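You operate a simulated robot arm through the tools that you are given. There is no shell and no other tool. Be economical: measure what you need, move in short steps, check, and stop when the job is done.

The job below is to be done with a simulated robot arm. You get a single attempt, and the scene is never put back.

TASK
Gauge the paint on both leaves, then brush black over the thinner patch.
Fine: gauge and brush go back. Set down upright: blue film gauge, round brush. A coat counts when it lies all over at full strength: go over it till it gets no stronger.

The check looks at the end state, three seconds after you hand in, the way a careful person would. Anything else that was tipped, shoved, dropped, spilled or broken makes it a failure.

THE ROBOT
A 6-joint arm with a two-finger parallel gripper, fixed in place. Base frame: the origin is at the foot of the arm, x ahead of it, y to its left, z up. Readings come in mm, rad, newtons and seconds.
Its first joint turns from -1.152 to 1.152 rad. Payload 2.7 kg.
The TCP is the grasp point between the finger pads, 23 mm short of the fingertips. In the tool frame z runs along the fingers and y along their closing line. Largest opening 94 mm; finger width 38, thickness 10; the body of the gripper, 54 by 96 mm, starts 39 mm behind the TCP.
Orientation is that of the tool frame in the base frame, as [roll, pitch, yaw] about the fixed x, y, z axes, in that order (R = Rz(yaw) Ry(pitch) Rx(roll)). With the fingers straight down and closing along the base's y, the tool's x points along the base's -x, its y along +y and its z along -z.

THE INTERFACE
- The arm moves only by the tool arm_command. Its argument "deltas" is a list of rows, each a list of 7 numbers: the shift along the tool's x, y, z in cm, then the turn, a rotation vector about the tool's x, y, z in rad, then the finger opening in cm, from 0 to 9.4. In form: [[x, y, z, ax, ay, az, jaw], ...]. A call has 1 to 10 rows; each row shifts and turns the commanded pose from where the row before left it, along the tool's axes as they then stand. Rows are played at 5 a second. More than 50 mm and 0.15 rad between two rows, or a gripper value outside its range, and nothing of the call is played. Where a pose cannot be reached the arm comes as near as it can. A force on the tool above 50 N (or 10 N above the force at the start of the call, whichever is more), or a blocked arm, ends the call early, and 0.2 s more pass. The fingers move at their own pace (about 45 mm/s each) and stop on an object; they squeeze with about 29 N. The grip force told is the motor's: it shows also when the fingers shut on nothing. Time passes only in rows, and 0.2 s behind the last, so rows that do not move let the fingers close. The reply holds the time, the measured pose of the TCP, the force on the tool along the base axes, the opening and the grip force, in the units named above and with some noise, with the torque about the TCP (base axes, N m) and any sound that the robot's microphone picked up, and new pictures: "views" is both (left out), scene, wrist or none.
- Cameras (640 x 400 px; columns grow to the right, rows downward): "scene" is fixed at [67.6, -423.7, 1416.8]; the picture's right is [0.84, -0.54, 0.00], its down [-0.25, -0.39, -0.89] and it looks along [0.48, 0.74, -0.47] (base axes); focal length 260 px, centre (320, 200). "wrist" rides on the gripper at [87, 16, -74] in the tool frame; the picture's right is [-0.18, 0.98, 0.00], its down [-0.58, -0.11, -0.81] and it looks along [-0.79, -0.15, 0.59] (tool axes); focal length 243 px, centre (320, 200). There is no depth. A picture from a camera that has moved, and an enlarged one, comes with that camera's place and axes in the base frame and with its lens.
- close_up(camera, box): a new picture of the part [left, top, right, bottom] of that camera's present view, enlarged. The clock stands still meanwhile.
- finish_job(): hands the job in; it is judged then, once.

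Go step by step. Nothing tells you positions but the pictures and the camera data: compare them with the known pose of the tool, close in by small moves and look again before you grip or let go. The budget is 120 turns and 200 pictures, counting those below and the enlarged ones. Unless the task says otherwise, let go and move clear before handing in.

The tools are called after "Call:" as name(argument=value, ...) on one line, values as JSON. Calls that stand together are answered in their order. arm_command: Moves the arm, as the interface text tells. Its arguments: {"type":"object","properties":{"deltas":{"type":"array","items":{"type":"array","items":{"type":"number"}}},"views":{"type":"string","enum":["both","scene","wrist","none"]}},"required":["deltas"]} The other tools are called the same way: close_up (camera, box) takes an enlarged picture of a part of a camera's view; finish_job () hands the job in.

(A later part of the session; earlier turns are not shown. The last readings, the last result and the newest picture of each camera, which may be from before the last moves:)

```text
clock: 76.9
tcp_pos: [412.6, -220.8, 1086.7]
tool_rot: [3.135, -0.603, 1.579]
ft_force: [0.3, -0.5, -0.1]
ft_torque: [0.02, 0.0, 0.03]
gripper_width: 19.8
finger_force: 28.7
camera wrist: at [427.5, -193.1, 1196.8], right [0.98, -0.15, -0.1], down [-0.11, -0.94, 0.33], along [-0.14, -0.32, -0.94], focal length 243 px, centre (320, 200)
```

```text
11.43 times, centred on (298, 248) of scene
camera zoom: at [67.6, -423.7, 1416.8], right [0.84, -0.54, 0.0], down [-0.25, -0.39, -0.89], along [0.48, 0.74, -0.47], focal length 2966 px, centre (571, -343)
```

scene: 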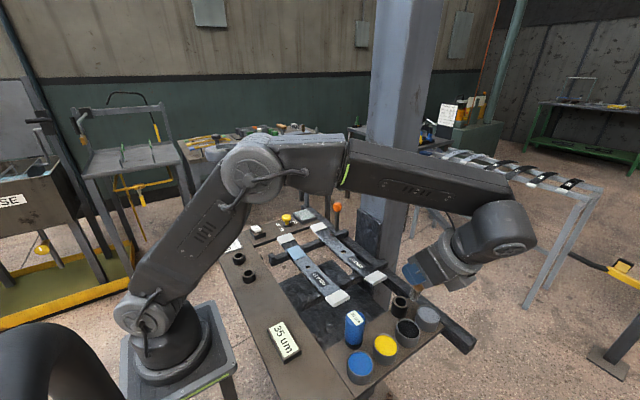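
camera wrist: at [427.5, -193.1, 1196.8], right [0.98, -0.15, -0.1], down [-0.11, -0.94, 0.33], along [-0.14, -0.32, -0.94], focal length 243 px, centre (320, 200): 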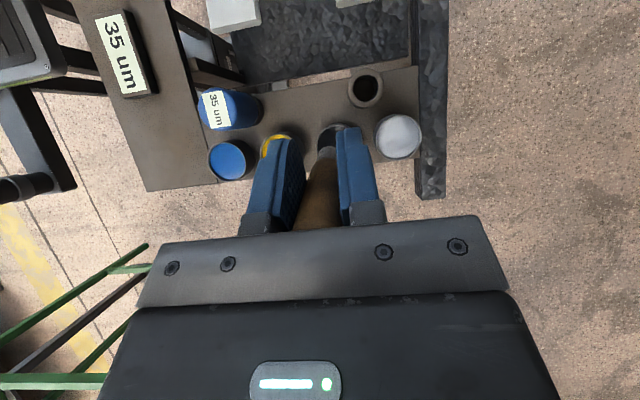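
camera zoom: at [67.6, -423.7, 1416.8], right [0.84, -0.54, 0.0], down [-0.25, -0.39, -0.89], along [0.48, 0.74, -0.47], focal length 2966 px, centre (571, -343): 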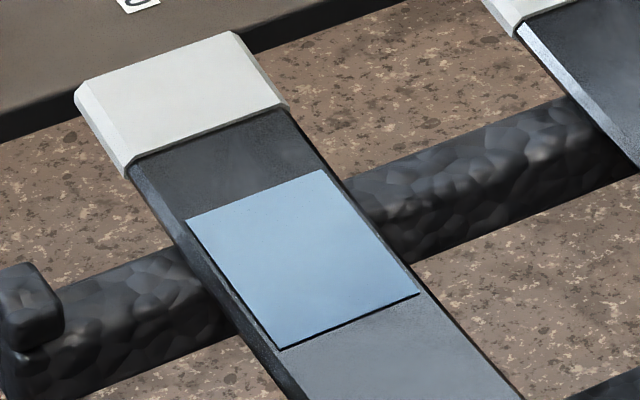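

The brush now leans about 20° the other way, so I'll reduce the gripper tilt and look again before dipping.

Call:
arm_command(deltas=[[0, 0, 0, 0, -0.12, 0, 1.5], [0, 0, 0, 0, -0.12, 0, 1.5], [0, 0, 0, 0, -0.12, 0, 1.5], [0, 0, 0, 0, 0, 0, 1.5]])

Call:
close_up(camera="scene", box=[350, 270, 462, 340])

Call:
close_up(camera="wrist", box=[210, 50, 450, 200])

```text
clock: 77.9
tcp_pos: [411.9, -222.4, 1088.2]
tool_rot: [3.135, -0.241, 1.574]
ft_force: [0.8, 0.2, 0.8]
ft_torque: [-0.01, -0.01, -0.01]
gripper_width: 19.9
finger_force: 28.6
camera wrist: at [427.4, -156.6, 1180.6], right [0.98, -0.18, -0.04], down [-0.11, -0.76, 0.64], along [-0.14, -0.63, -0.76], focal length 243 px, centre (320, 200)
```

scene: 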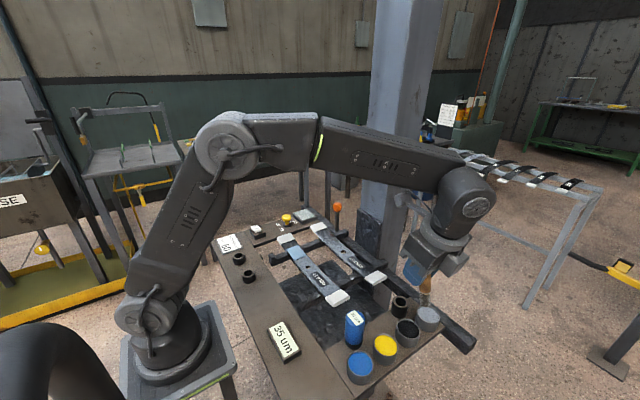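
wrist: 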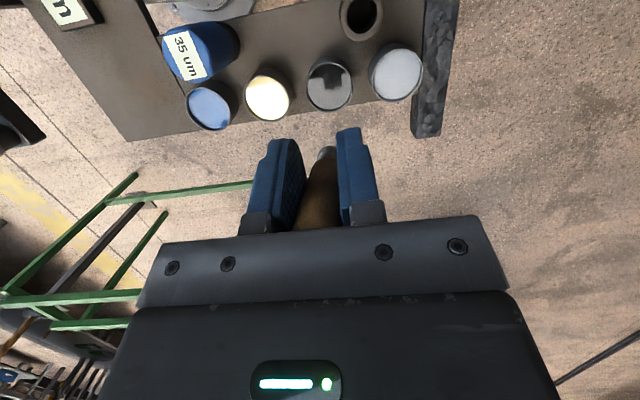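

```text
5.71 times, centred on (406, 305) of scene
camera zoom: at [67.6, -423.7, 1416.8], right [0.84, -0.54, 0.0], down [-0.25, -0.39, -0.89], along [0.48, 0.74, -0.47], focal length 1483 px, centre (-171, -400)
```

zoom: 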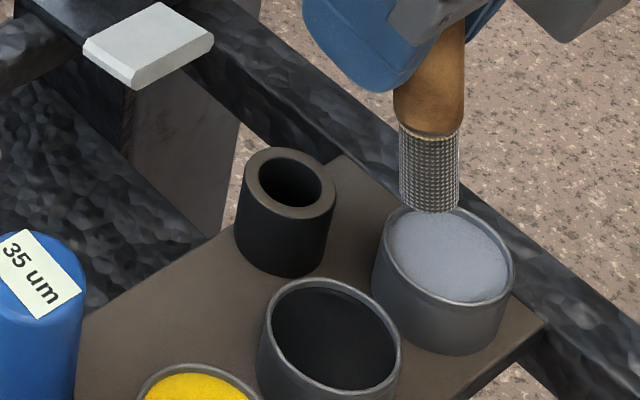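

```text
2.67 times, centred on (330, 125) of wrist
camera zoom: at [427.4, -156.6, 1180.6], right [0.98, -0.18, -0.04], down [-0.11, -0.76, 0.64], along [-0.14, -0.63, -0.76], focal length 647 px, centre (293, 400)
```

zoom: 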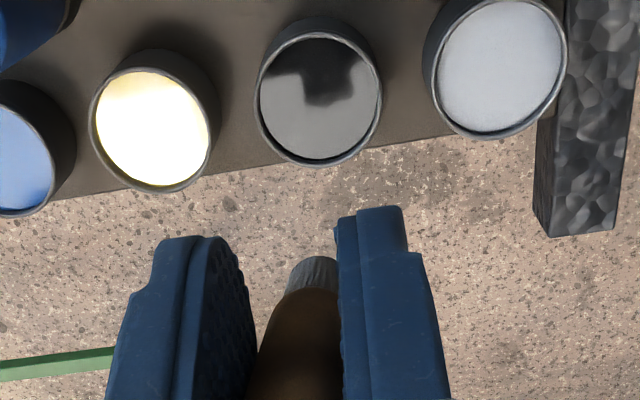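

Call:
arm_command(deltas=[[0, 0, 0, 0, 0.1, 0, 1.5], [0, 0, 0, 0, 0.08, 0, 1.5], [0, 0, 0, 0, 0, 0, 1.5]], views="none")

Call:
close_up(camera="scene", box=[350, 270, 462, 340])

```text
clock: 78.7
tcp_pos: [412.8, -222.4, 1088.2]
tool_rot: [3.133, -0.424, 1.577]
ft_force: [0.1, -0.5, 0.2]
ft_torque: [0.02, -0.01, -0.03]
gripper_width: 19.8
finger_force: 29.1
```

```text
5.71 times, centred on (406, 305) of scene
camera zoom: at [67.6, -423.7, 1416.8], right [0.84, -0.54, 0.0], down [-0.25, -0.39, -0.89], along [0.48, 0.74, -0.47], focal length 1483 px, centre (-171, -400)
```

zoom: 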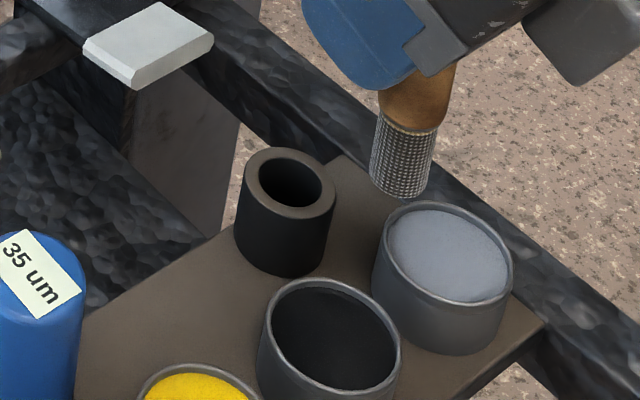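

The brush is upright again, offset about 15 mm to −y of the TCP. I'll centre it over the black can and lower partway.

Call:
arm_command(deltas=[[1.09, 0, 0.49, 0, 0, 0, 1.5], [-1.23, 0, 2.73, 0, 0, 0, 1.5], [-1.23, 0, 2.73, 0, 0, 0, 1.5], [0, 0, 0, 0, 0, 0, 1.5]], views="wrist")

Call:
close_up(camera="scene", box=[350, 280, 462, 350])

```text
clock: 79.7
tcp_pos: [413.2, -210.8, 1029.5]
tool_rot: [3.134, -0.423, 1.576]
ft_force: [-0.6, 0.6, 0.8]
ft_torque: [0.04, 0.01, 0.0]
gripper_width: 19.7
finger_force: 28.9
camera wrist: at [428.1, -163.0, 1132.6], right [0.98, -0.17, -0.07], down [-0.11, -0.86, 0.5], along [-0.14, -0.48, -0.87], focal length 243 px, centre (320, 200)
```

wrist: 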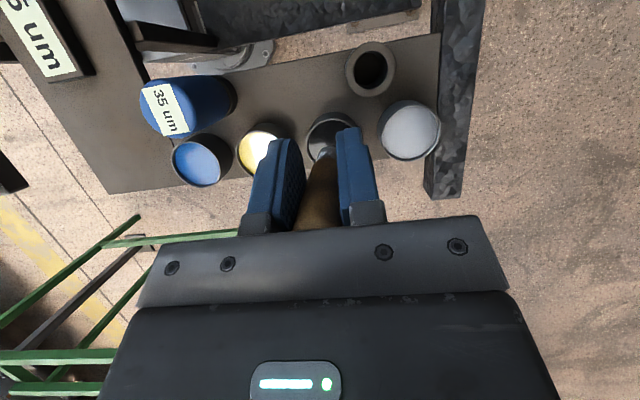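

```text
5.71 times, centred on (406, 315) of scene
camera zoom: at [67.6, -423.7, 1416.8], right [0.84, -0.54, 0.0], down [-0.25, -0.39, -0.89], along [0.48, 0.74, -0.47], focal length 1483 px, centre (-171, -457)
```

zoom: 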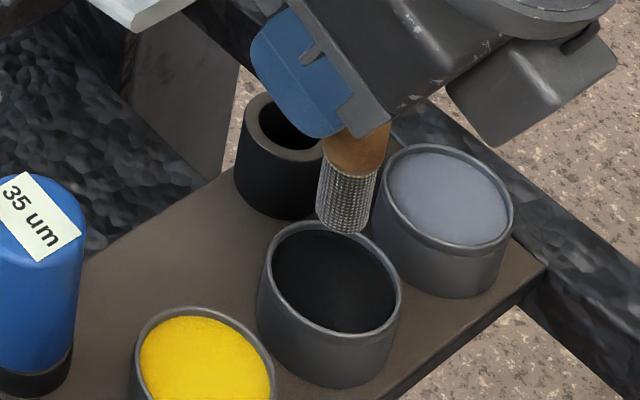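

Call:
arm_command(deltas=[[-0.62, 0, 1.37, 0, 0, 0, 1.5], [-0.41, 0, 0.91, 0, 0, 0, 1.5], [-0.12, 0, 0.27, 0, 0, 0, 1.5], [-0.08, 0, 0.18, 0, 0, 0, 1.5], [0, 0, 0, 0, 0, 0, 1.5]], views="none")

Call:
close_up(camera="scene", box=[350, 280, 462, 350])

```text
clock: 80.9
tcp_pos: [412.9, -210.4, 998.8]
tool_rot: [3.134, -0.422, 1.577]
ft_force: [-0.1, 0.0, -0.9]
ft_torque: [-0.02, 0.03, 0.04]
gripper_width: 19.8
finger_force: 29.0
```

```text
5.71 times, centred on (406, 315) of scene
camera zoom: at [67.6, -423.7, 1416.8], right [0.84, -0.54, 0.0], down [-0.25, -0.39, -0.89], along [0.48, 0.74, -0.47], focal length 1483 px, centre (-171, -457)
```

zoom: 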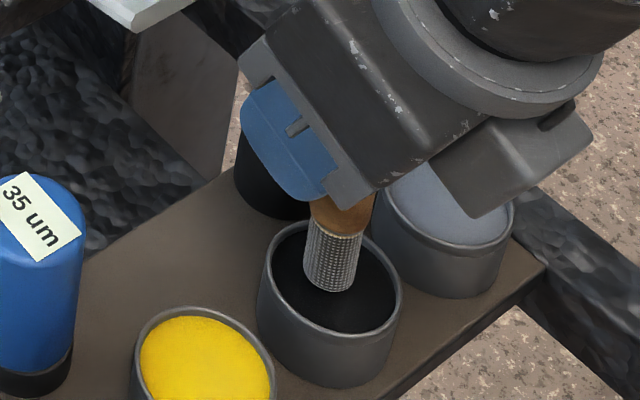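

Call:
arm_command(deltas=[[-0.08, 0, 0.18, 0, 0, 0, 1.5], [-0.06, 0, 0.14, 0, 0, 0, 1.5], [0, 0, 0, 0, 0, 0, 1.5]], views="none")

```text
clock: 81.7
tcp_pos: [414.1, -210.4, 995.0]
tool_rot: [3.134, -0.421, 1.577]
ft_force: [-0.1, 0.3, -0.2]
ft_torque: [0.0, 0.03, 0.02]
gripper_width: 19.6
finger_force: 29.0
```

Call:
arm_command(deltas=[[-0.08, 0, 0.18, 0, 0, 0, 1.5], [-0.08, 0, 0.18, 0, 0, 0, 1.5], [0, 0, 0, 0, 0, 0, 1.5]], views="none")

Call:
close_up(camera="scene", box=[370, 290, 450, 340])

```text
clock: 82.5
tcp_pos: [413.6, -210.8, 993.9]
tool_rot: [3.13, -0.422, 1.577]
ft_force: [-0.9, 3.5, 17.5]
ft_torque: [0.22, 0.01, 0.0]
gripper_width: 19.8
finger_force: 28.8
```

```text
8.00 times, centred on (410, 315) of scene
camera zoom: at [67.4, -423.4, 1416.9], right [0.84, -0.54, 0.0], down [-0.25, -0.39, -0.89], along [0.48, 0.74, -0.47], focal length 2076 px, centre (-400, -720)
```

zoom: 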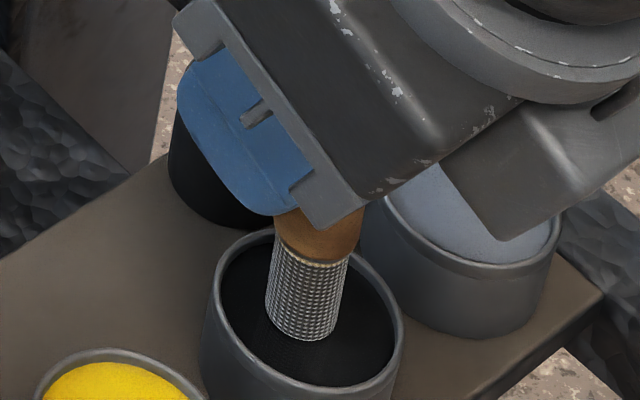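

Dipped. I'll rise and carry it back to the patch.

Call:
arm_command(deltas=[[1.6, 0, -3.6, 0, 0, 0, 1.5], [1.6, 0, -3.6, 0, 0, 0, 1.5], [3.77, -1.19, 1.7, 0, 0, 0, 1.5], [3.77, -1.19, 1.7, 0, 0, 0, 1.5], [3.77, -1.19, 1.7, 0, 0, 0, 1.5], [3.77, -1.19, 1.7, 0, 0, 0, 1.5], [3.77, -1.19, 1.7, 0, 0, 0, 1.5], [3.77, -1.19, 1.7, 0, 0, 0, 1.5], [3.77, -1.19, 1.7, 0, 0, 0, 1.5], [3.77, -1.19, 1.7, 0, 0, 0, 1.5]], views="none")

Call:
arm_command(deltas=[[-1.23, 0, 2.73, 0, 0, 0, 1.5], [-1.0, 0, 2.3, 0, 0, 0, 1.5], [0, 0, 0, 0, 0, 0, 1.5]], views="wrist")

Call:
close_up(camera="scene", box=[265, 215, 345, 265])

```text
clock: 84.7
tcp_pos: [314.3, 120.3, 1068.5]
tool_rot: [3.138, -0.423, 1.574]
ft_force: [-0.1, 0.2, -0.3]
ft_torque: [0.03, 0.07, 0.02]
gripper_width: 19.7
finger_force: 29.0
```

```text
clock: 85.5
tcp_pos: [315.3, 117.4, 1014.0]
tool_rot: [3.135, -0.422, 1.577]
ft_force: [-0.2, -0.4, -1.3]
ft_torque: [-0.01, -0.01, -0.01]
gripper_width: 19.6
finger_force: 28.9
camera wrist: at [330.4, 164.7, 1117.6], right [0.98, -0.17, -0.07], down [-0.11, -0.86, 0.5], along [-0.14, -0.48, -0.87], focal length 243 px, centre (320, 200)
```

wrist: 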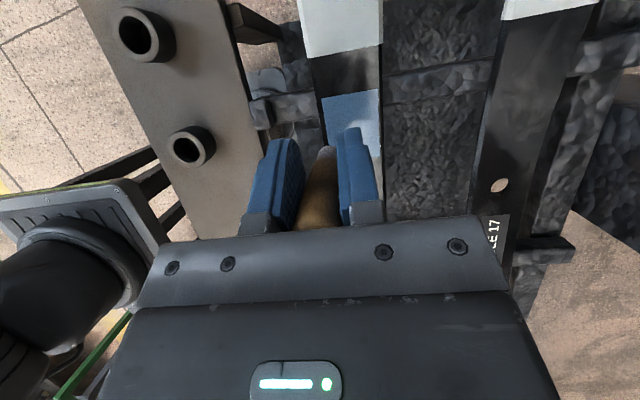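

```text
8.00 times, centred on (305, 240) of scene
camera zoom: at [67.6, -423.7, 1416.8], right [0.84, -0.54, 0.0], down [-0.25, -0.39, -0.89], along [0.48, 0.74, -0.47], focal length 2076 px, centre (440, -120)
```

zoom: 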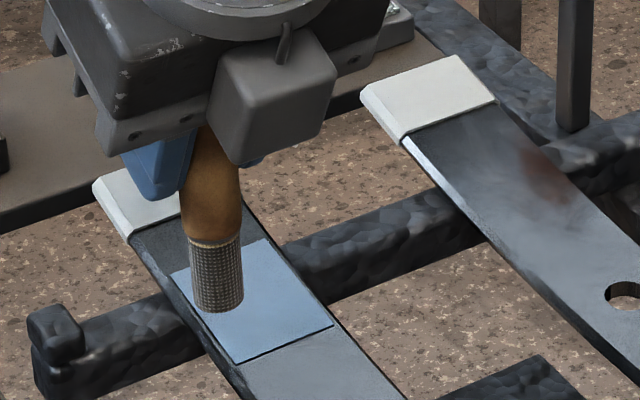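

Call:
arm_command(deltas=[[-0.6, 0.3, 1.3, 0, 0, 0, 1.5], [-0.2, 0, 0.5, 0, 0, 0, 1.5], [0, 1.2, 0, 0, 0, 0, 1.5], [0, 1.2, 0, 0, 0, 0, 1.5], [0, 1.2, 0, 0, 0, 0, 1.5], [0, 0, 0, 0, 0, 0, 1.5]], views="none")

Call:
close_up(camera="scene", box=[265, 215, 345, 265])

```text
clock: 86.9
tcp_pos: [356.0, 121.8, 995.7]
tool_rot: [3.133, -0.424, 1.576]
ft_force: [-10.3, -0.8, 31.1]
ft_torque: [-0.14, 0.63, -0.04]
gripper_width: 19.7
finger_force: 29.1
```

```text
8.00 times, centred on (305, 240) of scene
camera zoom: at [67.0, -423.8, 1416.8], right [0.84, -0.54, 0.0], down [-0.25, -0.39, -0.89], along [0.48, 0.74, -0.47], focal length 2076 px, centre (440, -120)
```

zoom: 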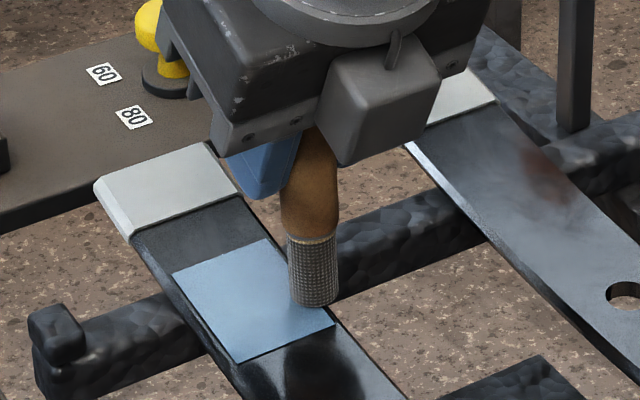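

A fresh load didn't change the look, so the blue may be pure sky reflection in gloss black. For a decisive test I'll put the brush just above the patch's far part and look at the patch right beneath it, where the sky is fully blocked.

Call:
arm_command(deltas=[[0.3, 0, -0.7, 0, 0, 0, 1.5], [2.7, -2.0, 1.22, 0, 0, 0, 1.5], [-0.12, 0, 0.3, 0, 0, 0, 1.5], [0, 0, 0, 0, 0, 0, 1.5]], views="none")

Call:
close_up(camera="scene", box=[278, 235, 318, 260])

```text
clock: 87.9
tcp_pos: [337.7, 152.0, 999.7]
tool_rot: [3.129, -0.425, 1.576]
ft_force: [0.3, -7.0, 21.8]
ft_torque: [-0.58, -0.08, -0.04]
gripper_width: 19.9
finger_force: 29.5
```

```text
16.00 times, centred on (298, 248) of scene
camera zoom: at [67.4, -424.0, 1416.7], right [0.84, -0.54, 0.0], down [-0.25, -0.39, -0.89], along [0.48, 0.74, -0.47], focal length 4152 px, centre (672, -560)
```

zoom: 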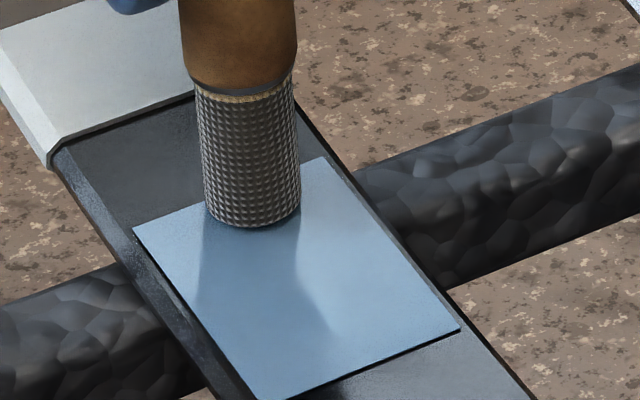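

Even with the sky blocked it is steel blue, so black hasn't built up. I'll make a systematic set of passes with this fresh load and compare from the same clear pose.

Call:
arm_command(deltas=[[-0.75, 0, -0.39, 0, 0, 0, 1.5], [0, 1.0, 0, 0, 0, 0, 1.5], [0, 0.9, 0, 0, 0, 0, 1.5], [0, -1.2, 0, 0, 0, 0, 1.5], [0, -1.2, 0, 0, 0, 0, 1.5], [0, -1.4, 0, 0, 0, 0, 1.5], [0, 1.2, 0, 0, 0, 0, 1.5], [0, 1.2, 0, 0, 0, 0, 1.5], [0, 1.2, 0, 0, 0, 0, 1.5], [0, 0, 0, 0, 0, 0, 1.5]], views="none")

Call:
close_up(camera="scene", box=[278, 235, 318, 260])

```text
clock: 90.1
tcp_pos: [352.6, 140.0, 998.5]
tool_rot: [3.136, -0.422, 1.576]
ft_force: [0.3, 0.5, 0.2]
ft_torque: [0.0, 0.01, -0.01]
gripper_width: 19.7
finger_force: 29.1
```

```text
16.00 times, centred on (298, 248) of scene
camera zoom: at [67.6, -423.7, 1416.8], right [0.84, -0.54, 0.0], down [-0.25, -0.39, -0.89], along [0.48, 0.74, -0.47], focal length 4152 px, centre (672, -560)
```

zoom: 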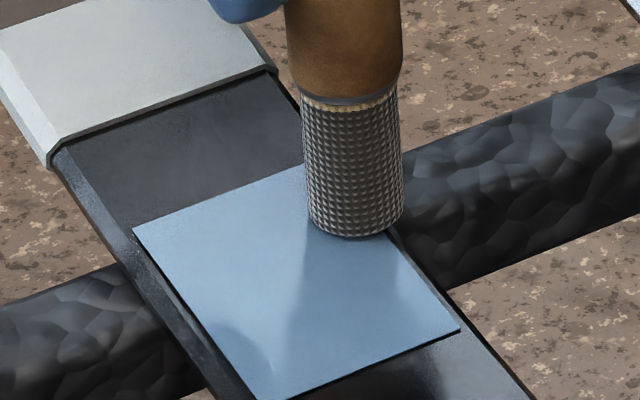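

Those passes floated just above the surface. I'll lower 4 mm and repeat.

Call:
arm_command(deltas=[[-0.16, 0, 0.36, 0, 0, 0, 1.5], [0, -1.2, 0, 0, 0, 0, 1.5], [0, -1.2, 0, 0, 0, 0, 1.5], [0, -1.2, 0, 0, 0, 0, 1.5], [0, 1.2, 0, 0, 0, 0, 1.5], [0, 1.2, 0, 0, 0, 0, 1.5], [0, 1.2, 0, 0, 0, 0, 1.5], [0, 0, 0, 0, 0, 0, 1.5]], views="none")

Call:
close_up(camera="scene", box=[278, 235, 318, 260])

```text
clock: 91.2
tcp_pos: [323.5, 142.9, 997.1]
tool_rot: [3.136, -0.427, 1.576]
ft_force: [-0.3, -1.8, 8.3]
ft_torque: [-0.19, 0.09, 0.02]
gripper_width: 19.8
finger_force: 29.7
stopped in row 5: the force on the tool passed its limit (the readings are from after the stop); the commanded pose is now the measured one
```

```text
16.00 times, centred on (298, 248) of scene
camera zoom: at [67.5, -423.7, 1416.8], right [0.84, -0.54, 0.0], down [-0.25, -0.39, -0.89], along [0.48, 0.74, -0.47], focal length 4152 px, centre (672, -560)
```

zoom: 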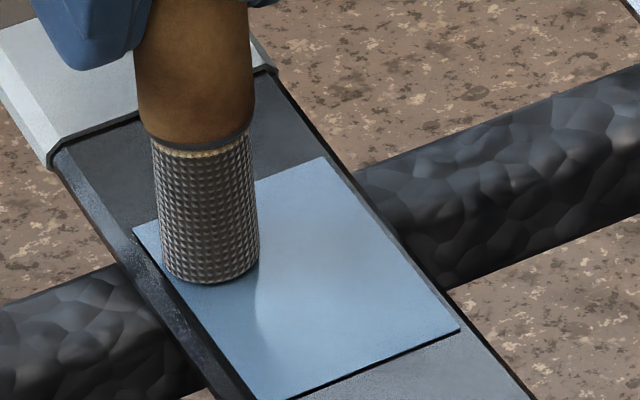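

Call:
arm_command(deltas=[[0, 1.0, 0, 0, 0, 0, 1.5], [0, 1.0, 0, 0, 0, 0, 1.5], [0, 1.0, 0, 0, 0, 0, 1.5], [0, -1.0, 0, 0, 0, 0, 1.5], [0, -1.0, 0, 0, 0, 0, 1.5], [0, -1.2, 0, 0, 0, 0, 1.5], [0, 1.0, 0, 0, 0, 0, 1.5], [0, 1.0, 0, 0, 0, 0, 1.5], [0, 1.2, 0, 0, 0, 0, 1.5], [0, 0, 0, 0, 0, 0, 1.5]], views="none")

Call:
arm_command(deltas=[[0.1, 0, -0.25, 0, 0, 0, 1.5], [-1.1, 0, -0.5, 0, 0, 0, 1.5], [-0.1, 0, 0.25, 0, 0, 0, 1.5], [0, -1.0, 0, 0, 0, 0, 1.5], [0, -1.0, 0, 0, 0, 0, 1.5], [0, -1.2, 0, 0, 0, 0, 1.5], [0, 1.0, 0, 0, 0, 0, 1.5], [0, 1.0, 0, 0, 0, 0, 1.5], [0, 1.2, 0, 0, 0, 0, 1.5], [0, 0, 0, 0, 0, 0, 1.5]], views="none")

Call:
close_up(camera="scene", box=[278, 235, 318, 260])

```text
clock: 93.5
tcp_pos: [352.5, 142.8, 997.3]
tool_rot: [3.14, -0.428, 1.577]
ft_force: [-4.3, -1.6, 8.1]
ft_torque: [-0.09, 0.28, -0.03]
gripper_width: 20.0
finger_force: 29.3
```

```text
clock: 95.7
tcp_pos: [353.1, 129.4, 997.3]
tool_rot: [3.137, -0.429, 1.576]
ft_force: [0.0, -0.7, 0.3]
ft_torque: [-0.01, 0.0, -0.02]
gripper_width: 19.6
finger_force: 29.6
```

```text
16.00 times, centred on (298, 248) of scene
camera zoom: at [67.6, -423.7, 1416.8], right [0.84, -0.54, 0.0], down [-0.25, -0.39, -0.89], along [0.48, 0.74, -0.47], focal length 4152 px, centre (672, -560)
```

zoom: 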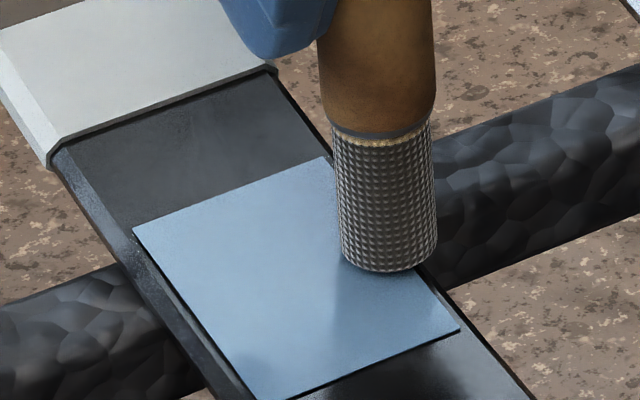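

Call:
arm_command(deltas=[[1.6, 0, -3.6, 0, 0, 0, 1.5], [0.8, -2, -1.8, 0, 0, 0, 1.5], [0, -4.9, 0, 0, 0, 0, 1.5], [-3.5, -3, -1.55, 0, 0, 0, 1.5], [-4, -2, -1.8, 0, 0, 0, 1.5], [-4, 0, -1.8, 0, 0, 0, 1.5], [0, 0, 0, 0, 0, 0, 1.5]])

Call:
close_up(camera="scene", box=[270, 230, 326, 265])

Call:
close_up(camera="wrist", box=[400, 0, 640, 150])

```text
clock: 97.2
tcp_pos: [237.2, 3.9, 1056.7]
tool_rot: [3.139, -0.429, 1.579]
ft_force: [0.6, -0.3, -0.1]
ft_torque: [-0.01, 0.0, -0.03]
gripper_width: 19.4
finger_force: 28.9
camera wrist: at [251.2, 49.8, 1160.1], right [0.98, -0.16, -0.07], down [-0.11, -0.86, 0.49], along [-0.14, -0.48, -0.87], focal length 243 px, centre (320, 200)
```

scene: 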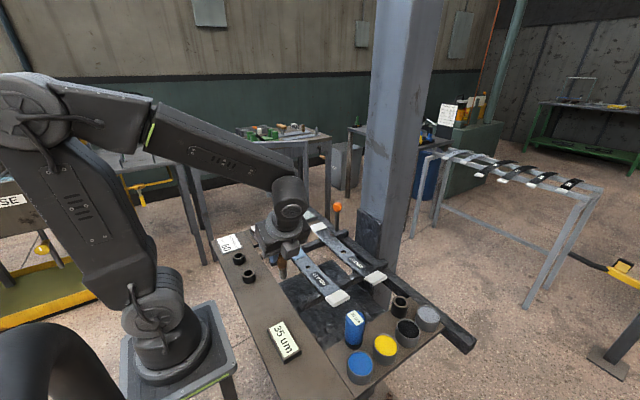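
wrist: 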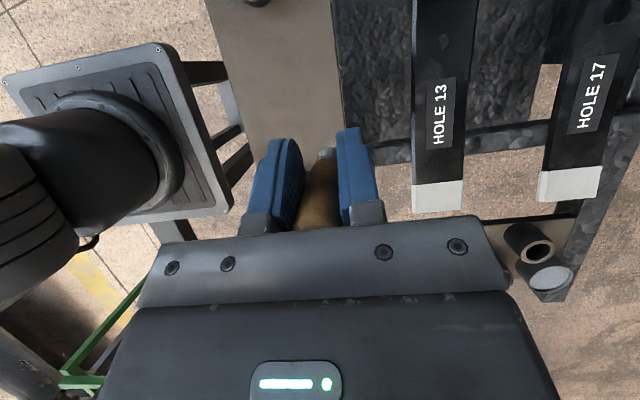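

```text
11.43 times, centred on (298, 248) of scene
camera zoom: at [67.6, -423.7, 1416.8], right [0.84, -0.54, 0.0], down [-0.25, -0.39, -0.89], along [0.48, 0.74, -0.47], focal length 2966 px, centre (571, -343)
```

zoom: 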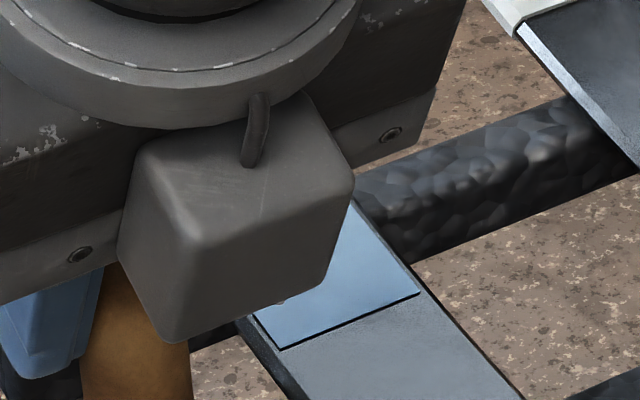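

```text
2.67 times, centred on (520, 75) of wrist
camera zoom: at [251.2, 49.8, 1160.1], right [0.98, -0.16, -0.07], down [-0.11, -0.86, 0.49], along [-0.14, -0.48, -0.87], focal length 647 px, centre (-213, 533)
```

zoom: 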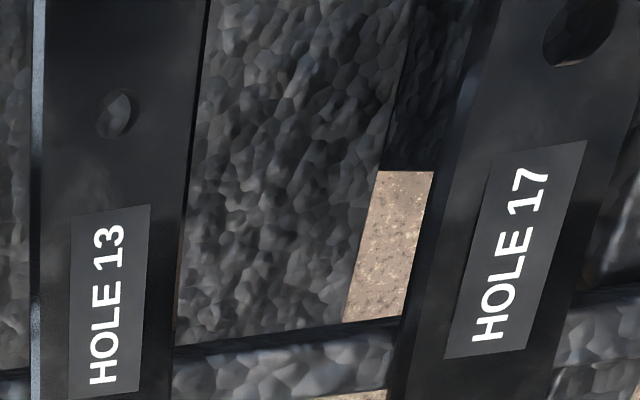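

The patch is still pale blue while every paint in the cans is also mirror-like. I'll view the patch exactly as I viewed the black can earlier (gripper overhead), where black paint showed a dark gripper silhouette.

Call:
arm_command(deltas=[[0, 0, 0, 0, -0.095, 0, 1.5], [0, 0, 0, 0, -0.095, 0, 1.5], [3.0, 2.48, -0.09, 0, 0, 0, 1.5], [3.0, 2.48, -0.09, 0, 0, 0, 1.5], [3.0, 2.48, -0.09, 0, 0, 0, 1.5], [3.0, 2.48, -0.09, 0, 0, 0, 1.5], [0, 0, 0, 0, 0, 0, 1.5]], views="wrist")

Call:
close_up(camera="wrist", box=[250, 20, 410, 120])

Call:
close_up(camera="scene", box=[270, 230, 326, 265])

```text
clock: 98.8
tcp_pos: [333.0, 121.5, 1086.7]
tool_rot: [3.139, -0.237, 1.578]
ft_force: [-0.2, 0.3, -0.4]
ft_torque: [0.01, -0.01, 0.02]
gripper_width: 19.7
finger_force: 29.2
camera wrist: at [348.7, 186.5, 1179.5], right [0.98, -0.18, -0.04], down [-0.11, -0.75, 0.65], along [-0.14, -0.63, -0.76], focal length 243 px, centre (320, 200)
```

wrist: 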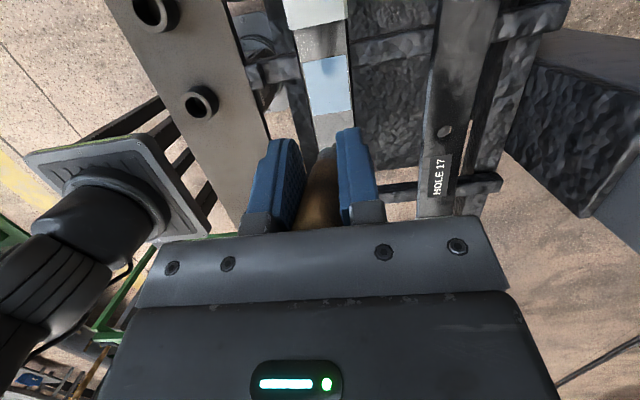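

```text
4.00 times, centred on (330, 70) of wrist
camera zoom: at [348.7, 186.5, 1179.5], right [0.98, -0.18, -0.04], down [-0.11, -0.75, 0.65], along [-0.14, -0.63, -0.76], focal length 970 px, centre (280, 720)
```

zoom: 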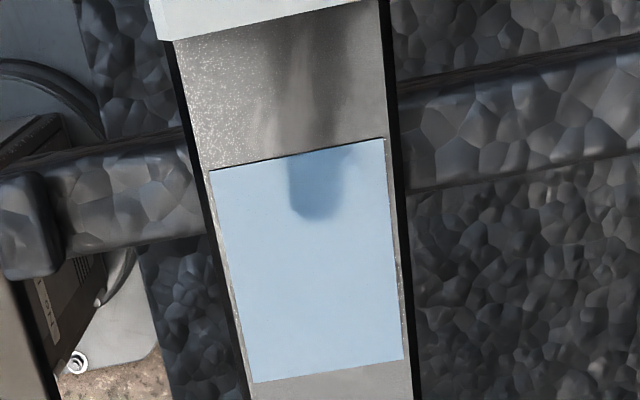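

```text
11.43 times, centred on (298, 248) of scene
camera zoom: at [67.6, -423.6, 1416.8], right [0.84, -0.54, 0.0], down [-0.25, -0.39, -0.89], along [0.48, 0.74, -0.47], focal length 2966 px, centre (571, -343)
```

zoom: 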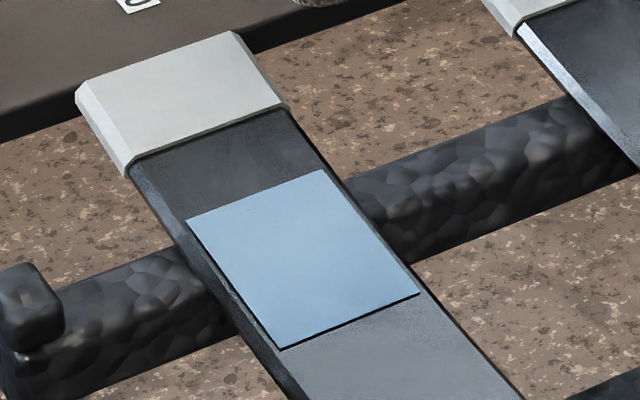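

The silhouette on the patch is steel blue, not dark, so this coat isn't black yet. I'll re-dip with several dabs for a full load and try again.

Call:
arm_command(deltas=[[0, 0, 0, 0, 0.095, 0, 1.5], [0, 0, 0, 0, 0.095, 0, 1.5], [-3.77, 1.0, -1.71, 0, 0, 0, 1.5], [-3.77, 1.0, -1.71, 0, 0, 0, 1.5], [-3.77, 1.0, -1.71, 0, 0, 0, 1.5], [-3.77, 1.0, -1.71, 0, 0, 0, 1.5], [-3.77, 1.0, -1.71, 0, 0, 0, 1.5], [-3.77, 1.0, -1.71, 0, 0, 0, 1.5], [-3.77, 1.0, -1.71, 0, 0, 0, 1.5], [-3.77, 1.0, -1.71, 0, 0, 0, 1.5]], views="none")

Call:
arm_command(deltas=[[-1.3, 0, 2.85, 0, 0, 0, 1.5], [-1.3, 0, 2.85, 0, 0, 0, 1.5], [0, 0, 0, 0, 0, 0, 1.5]], views="none")

Call:
close_up(camera="scene", box=[370, 285, 450, 335])

```text
clock: 101.0
tcp_pos: [414.1, -212.0, 1083.7]
tool_rot: [3.138, -0.428, 1.577]
ft_force: [0.1, -0.7, -0.3]
ft_torque: [0.0, -0.01, 0.01]
gripper_width: 19.8
finger_force: 28.6
```

```text
clock: 101.8
tcp_pos: [415.7, -211.5, 1022.5]
tool_rot: [3.137, -0.428, 1.576]
ft_force: [0.7, 0.2, 0.0]
ft_torque: [-0.02, -0.02, -0.01]
gripper_width: 19.6
finger_force: 29.5
```

```text
8.00 times, centred on (410, 310) of scene
camera zoom: at [67.6, -423.7, 1416.8], right [0.84, -0.54, 0.0], down [-0.25, -0.39, -0.89], along [0.48, 0.74, -0.47], focal length 2076 px, centre (-400, -680)
```

zoom: 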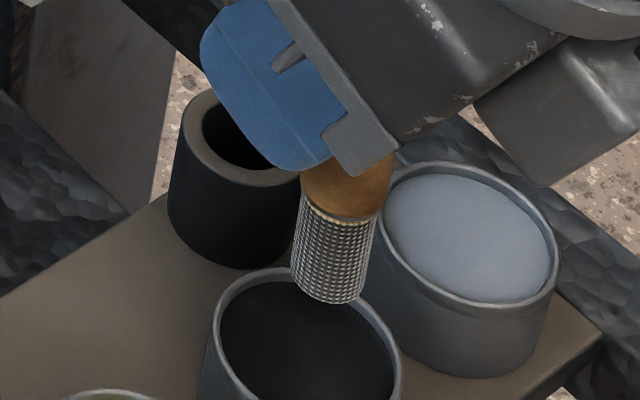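

Call:
arm_command(deltas=[[-0.8, 0, 1.8, 0, 0, 0, 1.5], [-0.4, 0, 0.87, 0, 0, 0, 1.5], [0, 0, 0, 0, 0, 0, 1.5], [0.25, 0, -0.55, 0, 0, 0, 1.5], [-0.25, 0, 0.55, 0, 0, 0, 1.5], [0, 0, 0, 0, 0, 0, 1.5], [0.25, 0, -0.55, 0, 0, 0, 1.5], [-0.25, 0, 0.55, 0, 0, 0, 1.5], [0, 0, 0, 0, 0, 0, 1.5]], views="none")

Call:
close_up(camera="scene", box=[370, 290, 450, 340])

```text
clock: 103.8
tcp_pos: [416.7, -209.8, 994.3]
tool_rot: [3.136, -0.429, 1.577]
ft_force: [-0.4, 0.2, -0.2]
ft_torque: [-0.02, 0.01, 0.02]
gripper_width: 19.7
finger_force: 28.5
```

```text
8.00 times, centred on (410, 315) of scene
camera zoom: at [67.6, -423.7, 1416.8], right [0.84, -0.54, 0.0], down [-0.25, -0.39, -0.89], along [0.48, 0.74, -0.47], focal length 2076 px, centre (-400, -720)
```

zoom: 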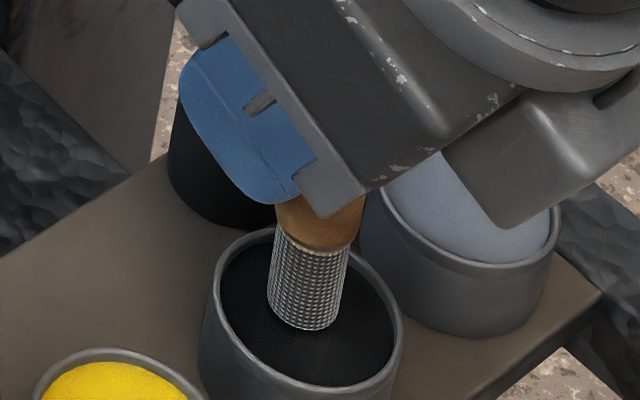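

Call:
arm_command(deltas=[[-0.1, 0, 0.22, 0, 0, 0, 1.5], [-0.06, 0, 0.14, 0, 0, 0, 1.5], [0, 0.3, 0, 0, 0, 0, 1.5], [0, -0.6, 0, 0, 0, 0, 1.5], [0, 0.3, 0, 0, 0, 0, 1.5], [0, 0, 0, 0, 0, 0, 1.5], [0, 0, 0, 0, 0, 0, 1.5]], views="none")

Call:
close_up(camera="scene", box=[370, 290, 450, 340])

```text
clock: 105.5
tcp_pos: [416.8, -209.9, 993.0]
tool_rot: [3.132, -0.424, 1.578]
ft_force: [-1.2, 0.6, 32.2]
ft_torque: [-0.18, 0.09, -0.03]
gripper_width: 19.4
finger_force: 29.0
```

```text
8.00 times, centred on (410, 315) of scene
camera zoom: at [67.1, -423.4, 1416.9], right [0.84, -0.54, 0.0], down [-0.25, -0.39, -0.89], along [0.48, 0.74, -0.47], focal length 2076 px, centre (-400, -720)
```

zoom: 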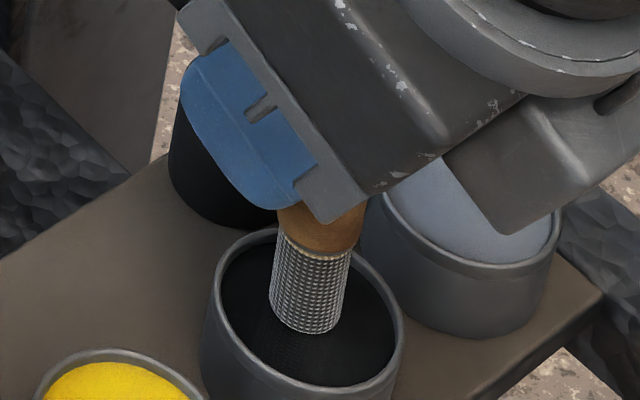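

Call:
arm_command(deltas=[[1.5, 0, -3.4, 0, 0, 0, 1.5], [1.5, 0, -3.4, 0, 0, 0, 1.5], [3.88, -1.2, 1.76, 0, 0, 0, 1.5], [3.88, -1.2, 1.76, 0, 0, 0, 1.5], [3.88, -1.2, 1.76, 0, 0, 0, 1.5], [3.88, -1.2, 1.76, 0, 0, 0, 1.5], [3.88, -1.2, 1.76, 0, 0, 0, 1.5], [3.88, -1.2, 1.76, 0, 0, 0, 1.5], [3.88, -1.2, 1.76, 0, 0, 0, 1.5], [3.88, -1.2, 1.76, 0, 0, 0, 1.5]], views="none")

Call:
arm_command(deltas=[[-1.3, 0, 2.85, 0, 0, 0, 1.5], [-1.0, 0, 2.3, 0, 0, 0, 1.5], [-0.25, 0, 0.6, 0, 0, 0, 1.5], [0, 0, 0, 0, 0, 0, 1.5]], views="none")

```text
clock: 107.7
tcp_pos: [318.0, 132.9, 1065.7]
tool_rot: [3.139, -0.429, 1.576]
ft_force: [-0.8, 0.9, -0.8]
ft_torque: [-0.03, -0.03, 0.01]
gripper_width: 19.8
finger_force: 29.2
```

```text
clock: 108.7
tcp_pos: [318.8, 130.5, 1002.6]
tool_rot: [3.138, -0.429, 1.576]
ft_force: [-0.6, -0.3, 0.0]
ft_torque: [0.01, 0.02, -0.01]
gripper_width: 19.9
finger_force: 29.0
```

Now a lowered pass with repeated sweeps, followed by a look.

Call:
arm_command(deltas=[[-0.27, 0, 0.6, 0, 0, 0, 1.5], [-0.07, 0, 0.15, 0, 0, 0, 1.5], [0, 1.2, 0, 0, 0, 0, 1.5], [0, 1.2, 0, 0, 0, 0, 1.5], [0, 1.2, 0, 0, 0, 0, 1.5], [0, -1.2, 0, 0, 0, 0, 1.5], [0, -1.2, 0, 0, 0, 0, 1.5], [0, -1.2, 0, 0, 0, 0, 1.5], [0, 0, 0, 0, 0, 0, 1.5]], views="none")

Call:
close_up(camera="scene", box=[278, 235, 318, 260])

```text
clock: 110.7
tcp_pos: [318.6, 129.9, 996.3]
tool_rot: [3.132, -0.428, 1.578]
ft_force: [8.5, -1.8, 24.3]
ft_torque: [-0.25, -0.69, 0.03]
gripper_width: 19.6
finger_force: 28.9
```

```text
16.00 times, centred on (298, 248) of scene
camera zoom: at [67.6, -423.8, 1416.8], right [0.84, -0.54, 0.0], down [-0.25, -0.39, -0.89], along [0.48, 0.74, -0.47], focal length 4152 px, centre (672, -560)
```

zoom: 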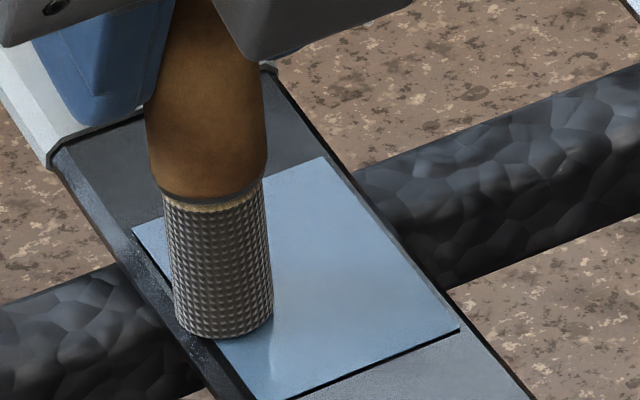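

The look is stable with more paint. One more check: the thin side face of the coat isn't a sky mirror, so its colour should be the true paint colour. I'll magnify that edge.

Call:
close_up(camera="scene", box=[296, 253, 308, 261])

```text
16.00 times, centred on (302, 257) of scene
camera zoom: at [67.6, -423.8, 1416.8], right [0.84, -0.54, 0.0], down [-0.25, -0.39, -0.89], along [0.48, 0.74, -0.47], focal length 4152 px, centre (608, -712)
```

zoom: 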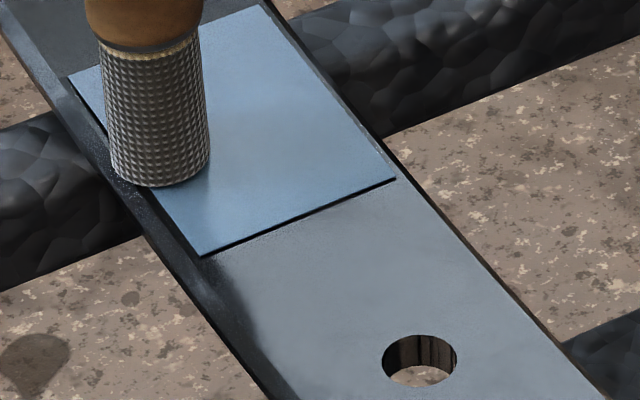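

The coat's side face is jet black, so the paint is black and the blue is sky reflection in the wet gloss top. I'll make final passes at the near and far ends for full coverage.

Call:
arm_command(deltas=[[0.12, 0, -0.3, 0, 0, 0, 1.5], [-1.27, 0, -0.58, 0, 0, 0, 1.5], [-0.16, 0, 0.38, 0, 0, 0, 1.5], [0, 1.2, 0, 0, 0, 0, 1.5], [0, 1.2, 0, 0, 0, 0, 1.5], [0, 1.3, 0, 0, 0, 0, 1.5], [0, -1.2, 0, 0, 0, 0, 1.5], [0, -1.2, 0, 0, 0, 0, 1.5], [0, -1.3, 0, 0, 0, 0, 1.5], [0, 0, 0, 0, 0, 0, 1.5]], views="none")

Call:
arm_command(deltas=[[0.16, 0, -0.38, 0, 0, 0, 1.5], [3.5, 0, 1.6, 0, 0, 0, 1.5], [-0.12, 0, 0.3, 0, 0, 0, 1.5], [0, 1.2, 0, 0, 0, 0, 1.5], [0, 1.2, 0, 0, 0, 0, 1.5], [0, 1.3, 0, 0, 0, 0, 1.5], [0, -1.2, 0, 0, 0, 0, 1.5], [0, -1.2, 0, 0, 0, 0, 1.5], [0, -1.3, 0, 0, 0, 0, 1.5], [0, 0, 0, 0, 0, 0, 1.5]], views="none")

Call:
close_up(camera="scene", box=[270, 225, 326, 260])

```text
clock: 112.8
tcp_pos: [319.1, 116.1, 995.1]
tool_rot: [3.125, -0.427, 1.582]
ft_force: [11.2, -3.7, 33.8]
ft_torque: [-0.32, -0.91, 0.06]
gripper_width: 19.9
finger_force: 29.2
```

```text
clock: 114.1
tcp_pos: [343.0, 154.5, 998.4]
tool_rot: [3.134, -0.431, 1.58]
ft_force: [-6.7, -7.8, 23.3]
ft_torque: [-0.65, 0.42, -0.03]
gripper_width: 20.0
finger_force: 28.8
stopped in row 6: the force on the tool passed its limit (the readings are from after the stop); the commanded pose is now the measured one
```

```text
11.43 times, centred on (298, 242) of scene
camera zoom: at [67.1, -424.0, 1416.8], right [0.84, -0.54, 0.0], down [-0.25, -0.39, -0.89], along [0.48, 0.74, -0.47], focal length 2966 px, centre (571, -286)
```

zoom: 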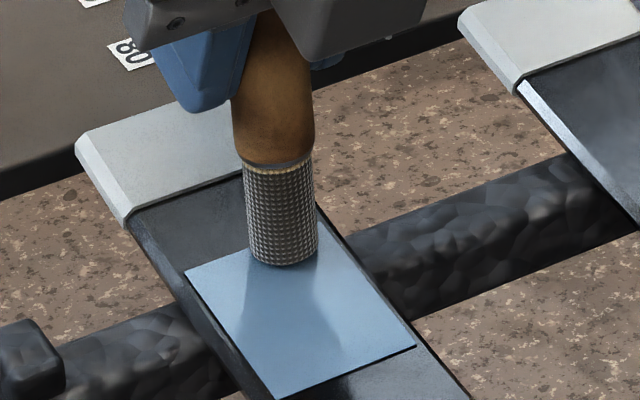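

Coverage is uniform. I'll now carry the brush back above its holder.

Call:
arm_command(deltas=[[2.0, 0, -4.4, 0, 0, 0, 1.5], [2.0, 0, -4.4, 0, 0, 0, 1.5], [-3.55, 1.31, -1.61, 0, 0, 0, 1.5], [-3.55, 1.31, -1.61, 0, 0, 0, 1.5], [-3.55, 1.31, -1.61, 0, 0, 0, 1.5], [-3.55, 1.31, -1.61, 0, 0, 0, 1.5], [-3.55, 1.31, -1.61, 0, 0, 0, 1.5], [-3.55, 1.31, -1.61, 0, 0, 0, 1.5], [-3.55, 1.31, -1.61, 0, 0, 0, 1.5], [-3.55, 1.31, -1.61, 0, 0, 0, 1.5]], views="none")

Call:
arm_command(deltas=[[-1.3, 0, 2.85, 0, 0, 0, 1.5], [0, 0, 0, 0, 0, 0, 1.5]], views="wrist")

Call:
close_up(camera="scene", box=[360, 255, 440, 305])

Call:
close_up(camera="scene", box=[270, 230, 326, 265])

```text
clock: 116.3
tcp_pos: [446.9, -157.4, 1094.0]
tool_rot: [3.139, -0.43, 1.578]
ft_force: [0.2, 0.8, -0.2]
ft_torque: [0.04, 0.03, -0.01]
gripper_width: 19.6
finger_force: 29.3
```

```text
clock: 116.9
tcp_pos: [446.7, -155.9, 1059.4]
tool_rot: [3.137, -0.43, 1.578]
ft_force: [0.2, 0.3, -0.6]
ft_torque: [-0.01, -0.03, 0.01]
gripper_width: 19.9
finger_force: 29.2
camera wrist: at [461.8, -108.9, 1164.1], right [0.98, -0.16, -0.07], down [-0.11, -0.87, 0.49], along [-0.14, -0.47, -0.87], focal length 243 px, centre (320, 200)
```

wrist: 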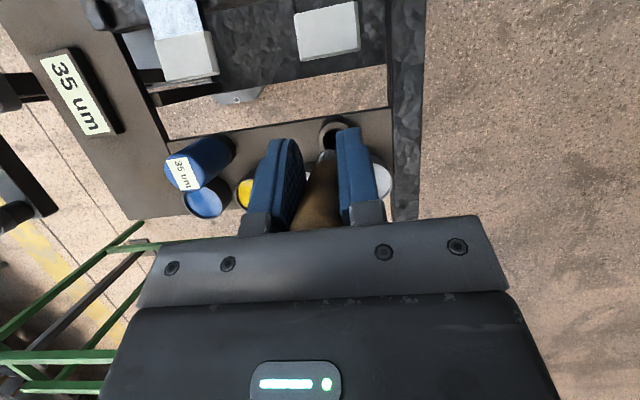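

```text
8.00 times, centred on (400, 280) of scene
camera zoom: at [67.6, -423.7, 1416.8], right [0.84, -0.54, 0.0], down [-0.25, -0.39, -0.89], along [0.48, 0.74, -0.47], focal length 2076 px, centre (-320, -440)
```

zoom: 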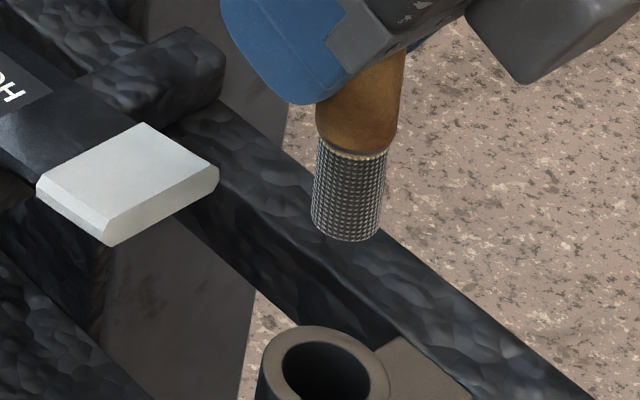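

```text
11.43 times, centred on (298, 248) of scene
camera zoom: at [67.6, -423.7, 1416.8], right [0.84, -0.54, 0.0], down [-0.25, -0.39, -0.89], along [0.48, 0.74, -0.47], focal length 2966 px, centre (571, -343)
```

zoom: 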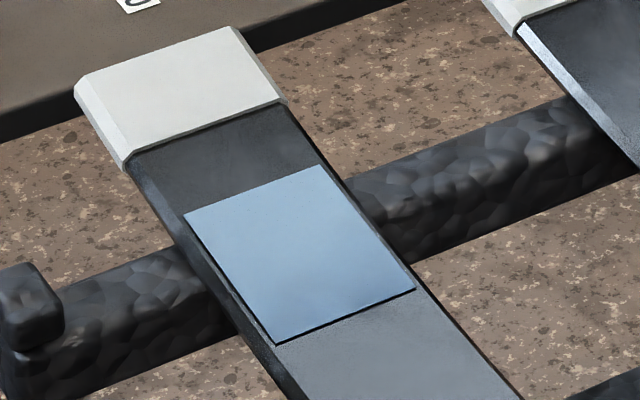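

The brush is vertical over the holder. I'll go down in stages, checking just above the mouth.

Call:
arm_command(deltas=[[-0.96, 0.12, 1.9, 0, 0, 0, 1.5], [-0.87, 0, 1.9, 0, 0, 0, 1.5], [0, 0, 0, 0, 0, 0, 1.5]], views="none")

Call:
close_up(camera="scene", box=[365, 265, 429, 305])

Call:
close_up(camera="wrist", box=[240, 80, 400, 180])

```text
clock: 117.7
tcp_pos: [450.2, -156.0, 1018.5]
tool_rot: [3.138, -0.43, 1.577]
ft_force: [0.1, -0.5, -0.5]
ft_torque: [0.02, -0.02, -0.01]
gripper_width: 19.7
finger_force: 28.7
```

```text
10.00 times, centred on (397, 285) of scene
camera zoom: at [67.6, -423.7, 1416.8], right [0.84, -0.54, 0.0], down [-0.25, -0.39, -0.89], along [0.48, 0.74, -0.47], focal length 2595 px, centre (-450, -650)
```

zoom: 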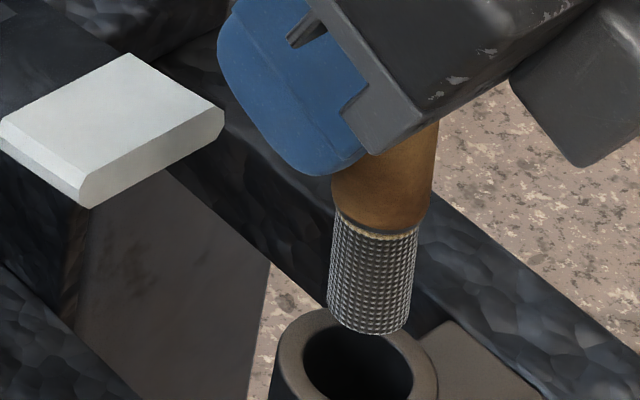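

```text
4.00 times, centred on (320, 130) of wrist
camera zoom: at [465.5, -109.8, 1122.3], right [0.98, -0.16, -0.07], down [-0.11, -0.87, 0.49], along [-0.14, -0.47, -0.87], focal length 970 px, centre (320, 480)
```

zoom: 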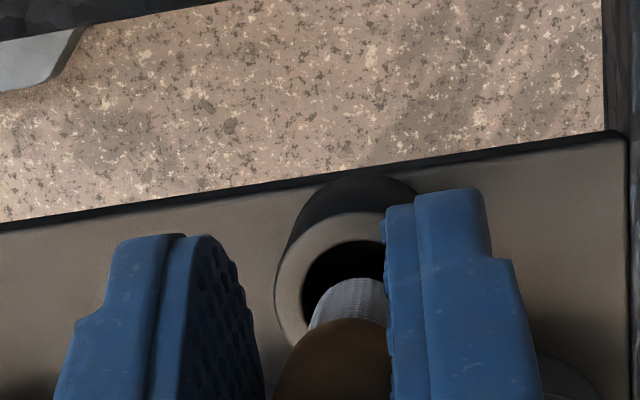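

Call:
arm_command(deltas=[[-0.29, 0, 0.64, 0, 0, 0, 1.5], [0, 0, 0, 0, 0, 0, 1.5]], views="none")

Call:
close_up(camera="scene", box=[371, 278, 427, 313])

Call:
close_up(camera="wrist", box=[280, 110, 376, 170])

```text
clock: 118.3
tcp_pos: [449.7, -156.4, 1012.0]
tool_rot: [3.139, -0.431, 1.577]
ft_force: [0.5, 0.1, -1.2]
ft_torque: [0.0, -0.06, 0.0]
gripper_width: 19.7
finger_force: 29.1
```

```text
11.43 times, centred on (399, 296) of scene
camera zoom: at [67.6, -423.7, 1416.8], right [0.84, -0.54, 0.0], down [-0.25, -0.39, -0.89], along [0.48, 0.74, -0.47], focal length 2966 px, centre (-583, -891)
```

zoom: 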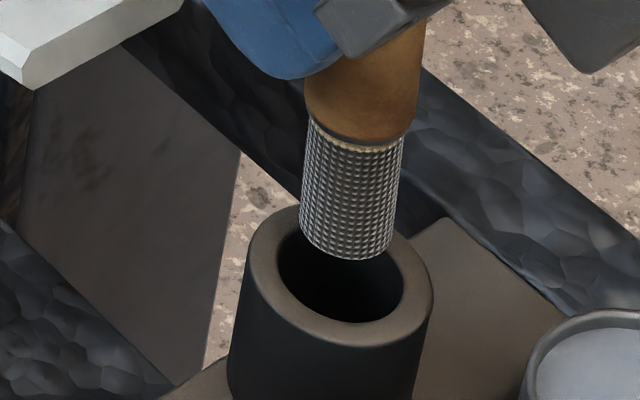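

```text
6.67 times, centred on (328, 140) of wrist
camera zoom: at [465.3, -109.8, 1115.4], right [0.98, -0.16, -0.07], down [-0.11, -0.87, 0.49], along [-0.14, -0.47, -0.87], focal length 1618 px, centre (267, 600)
```

zoom: 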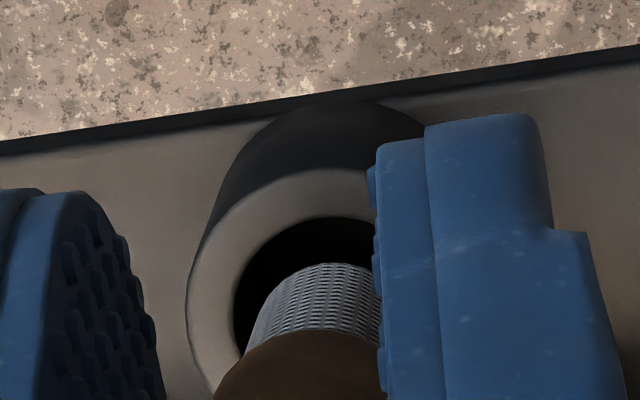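

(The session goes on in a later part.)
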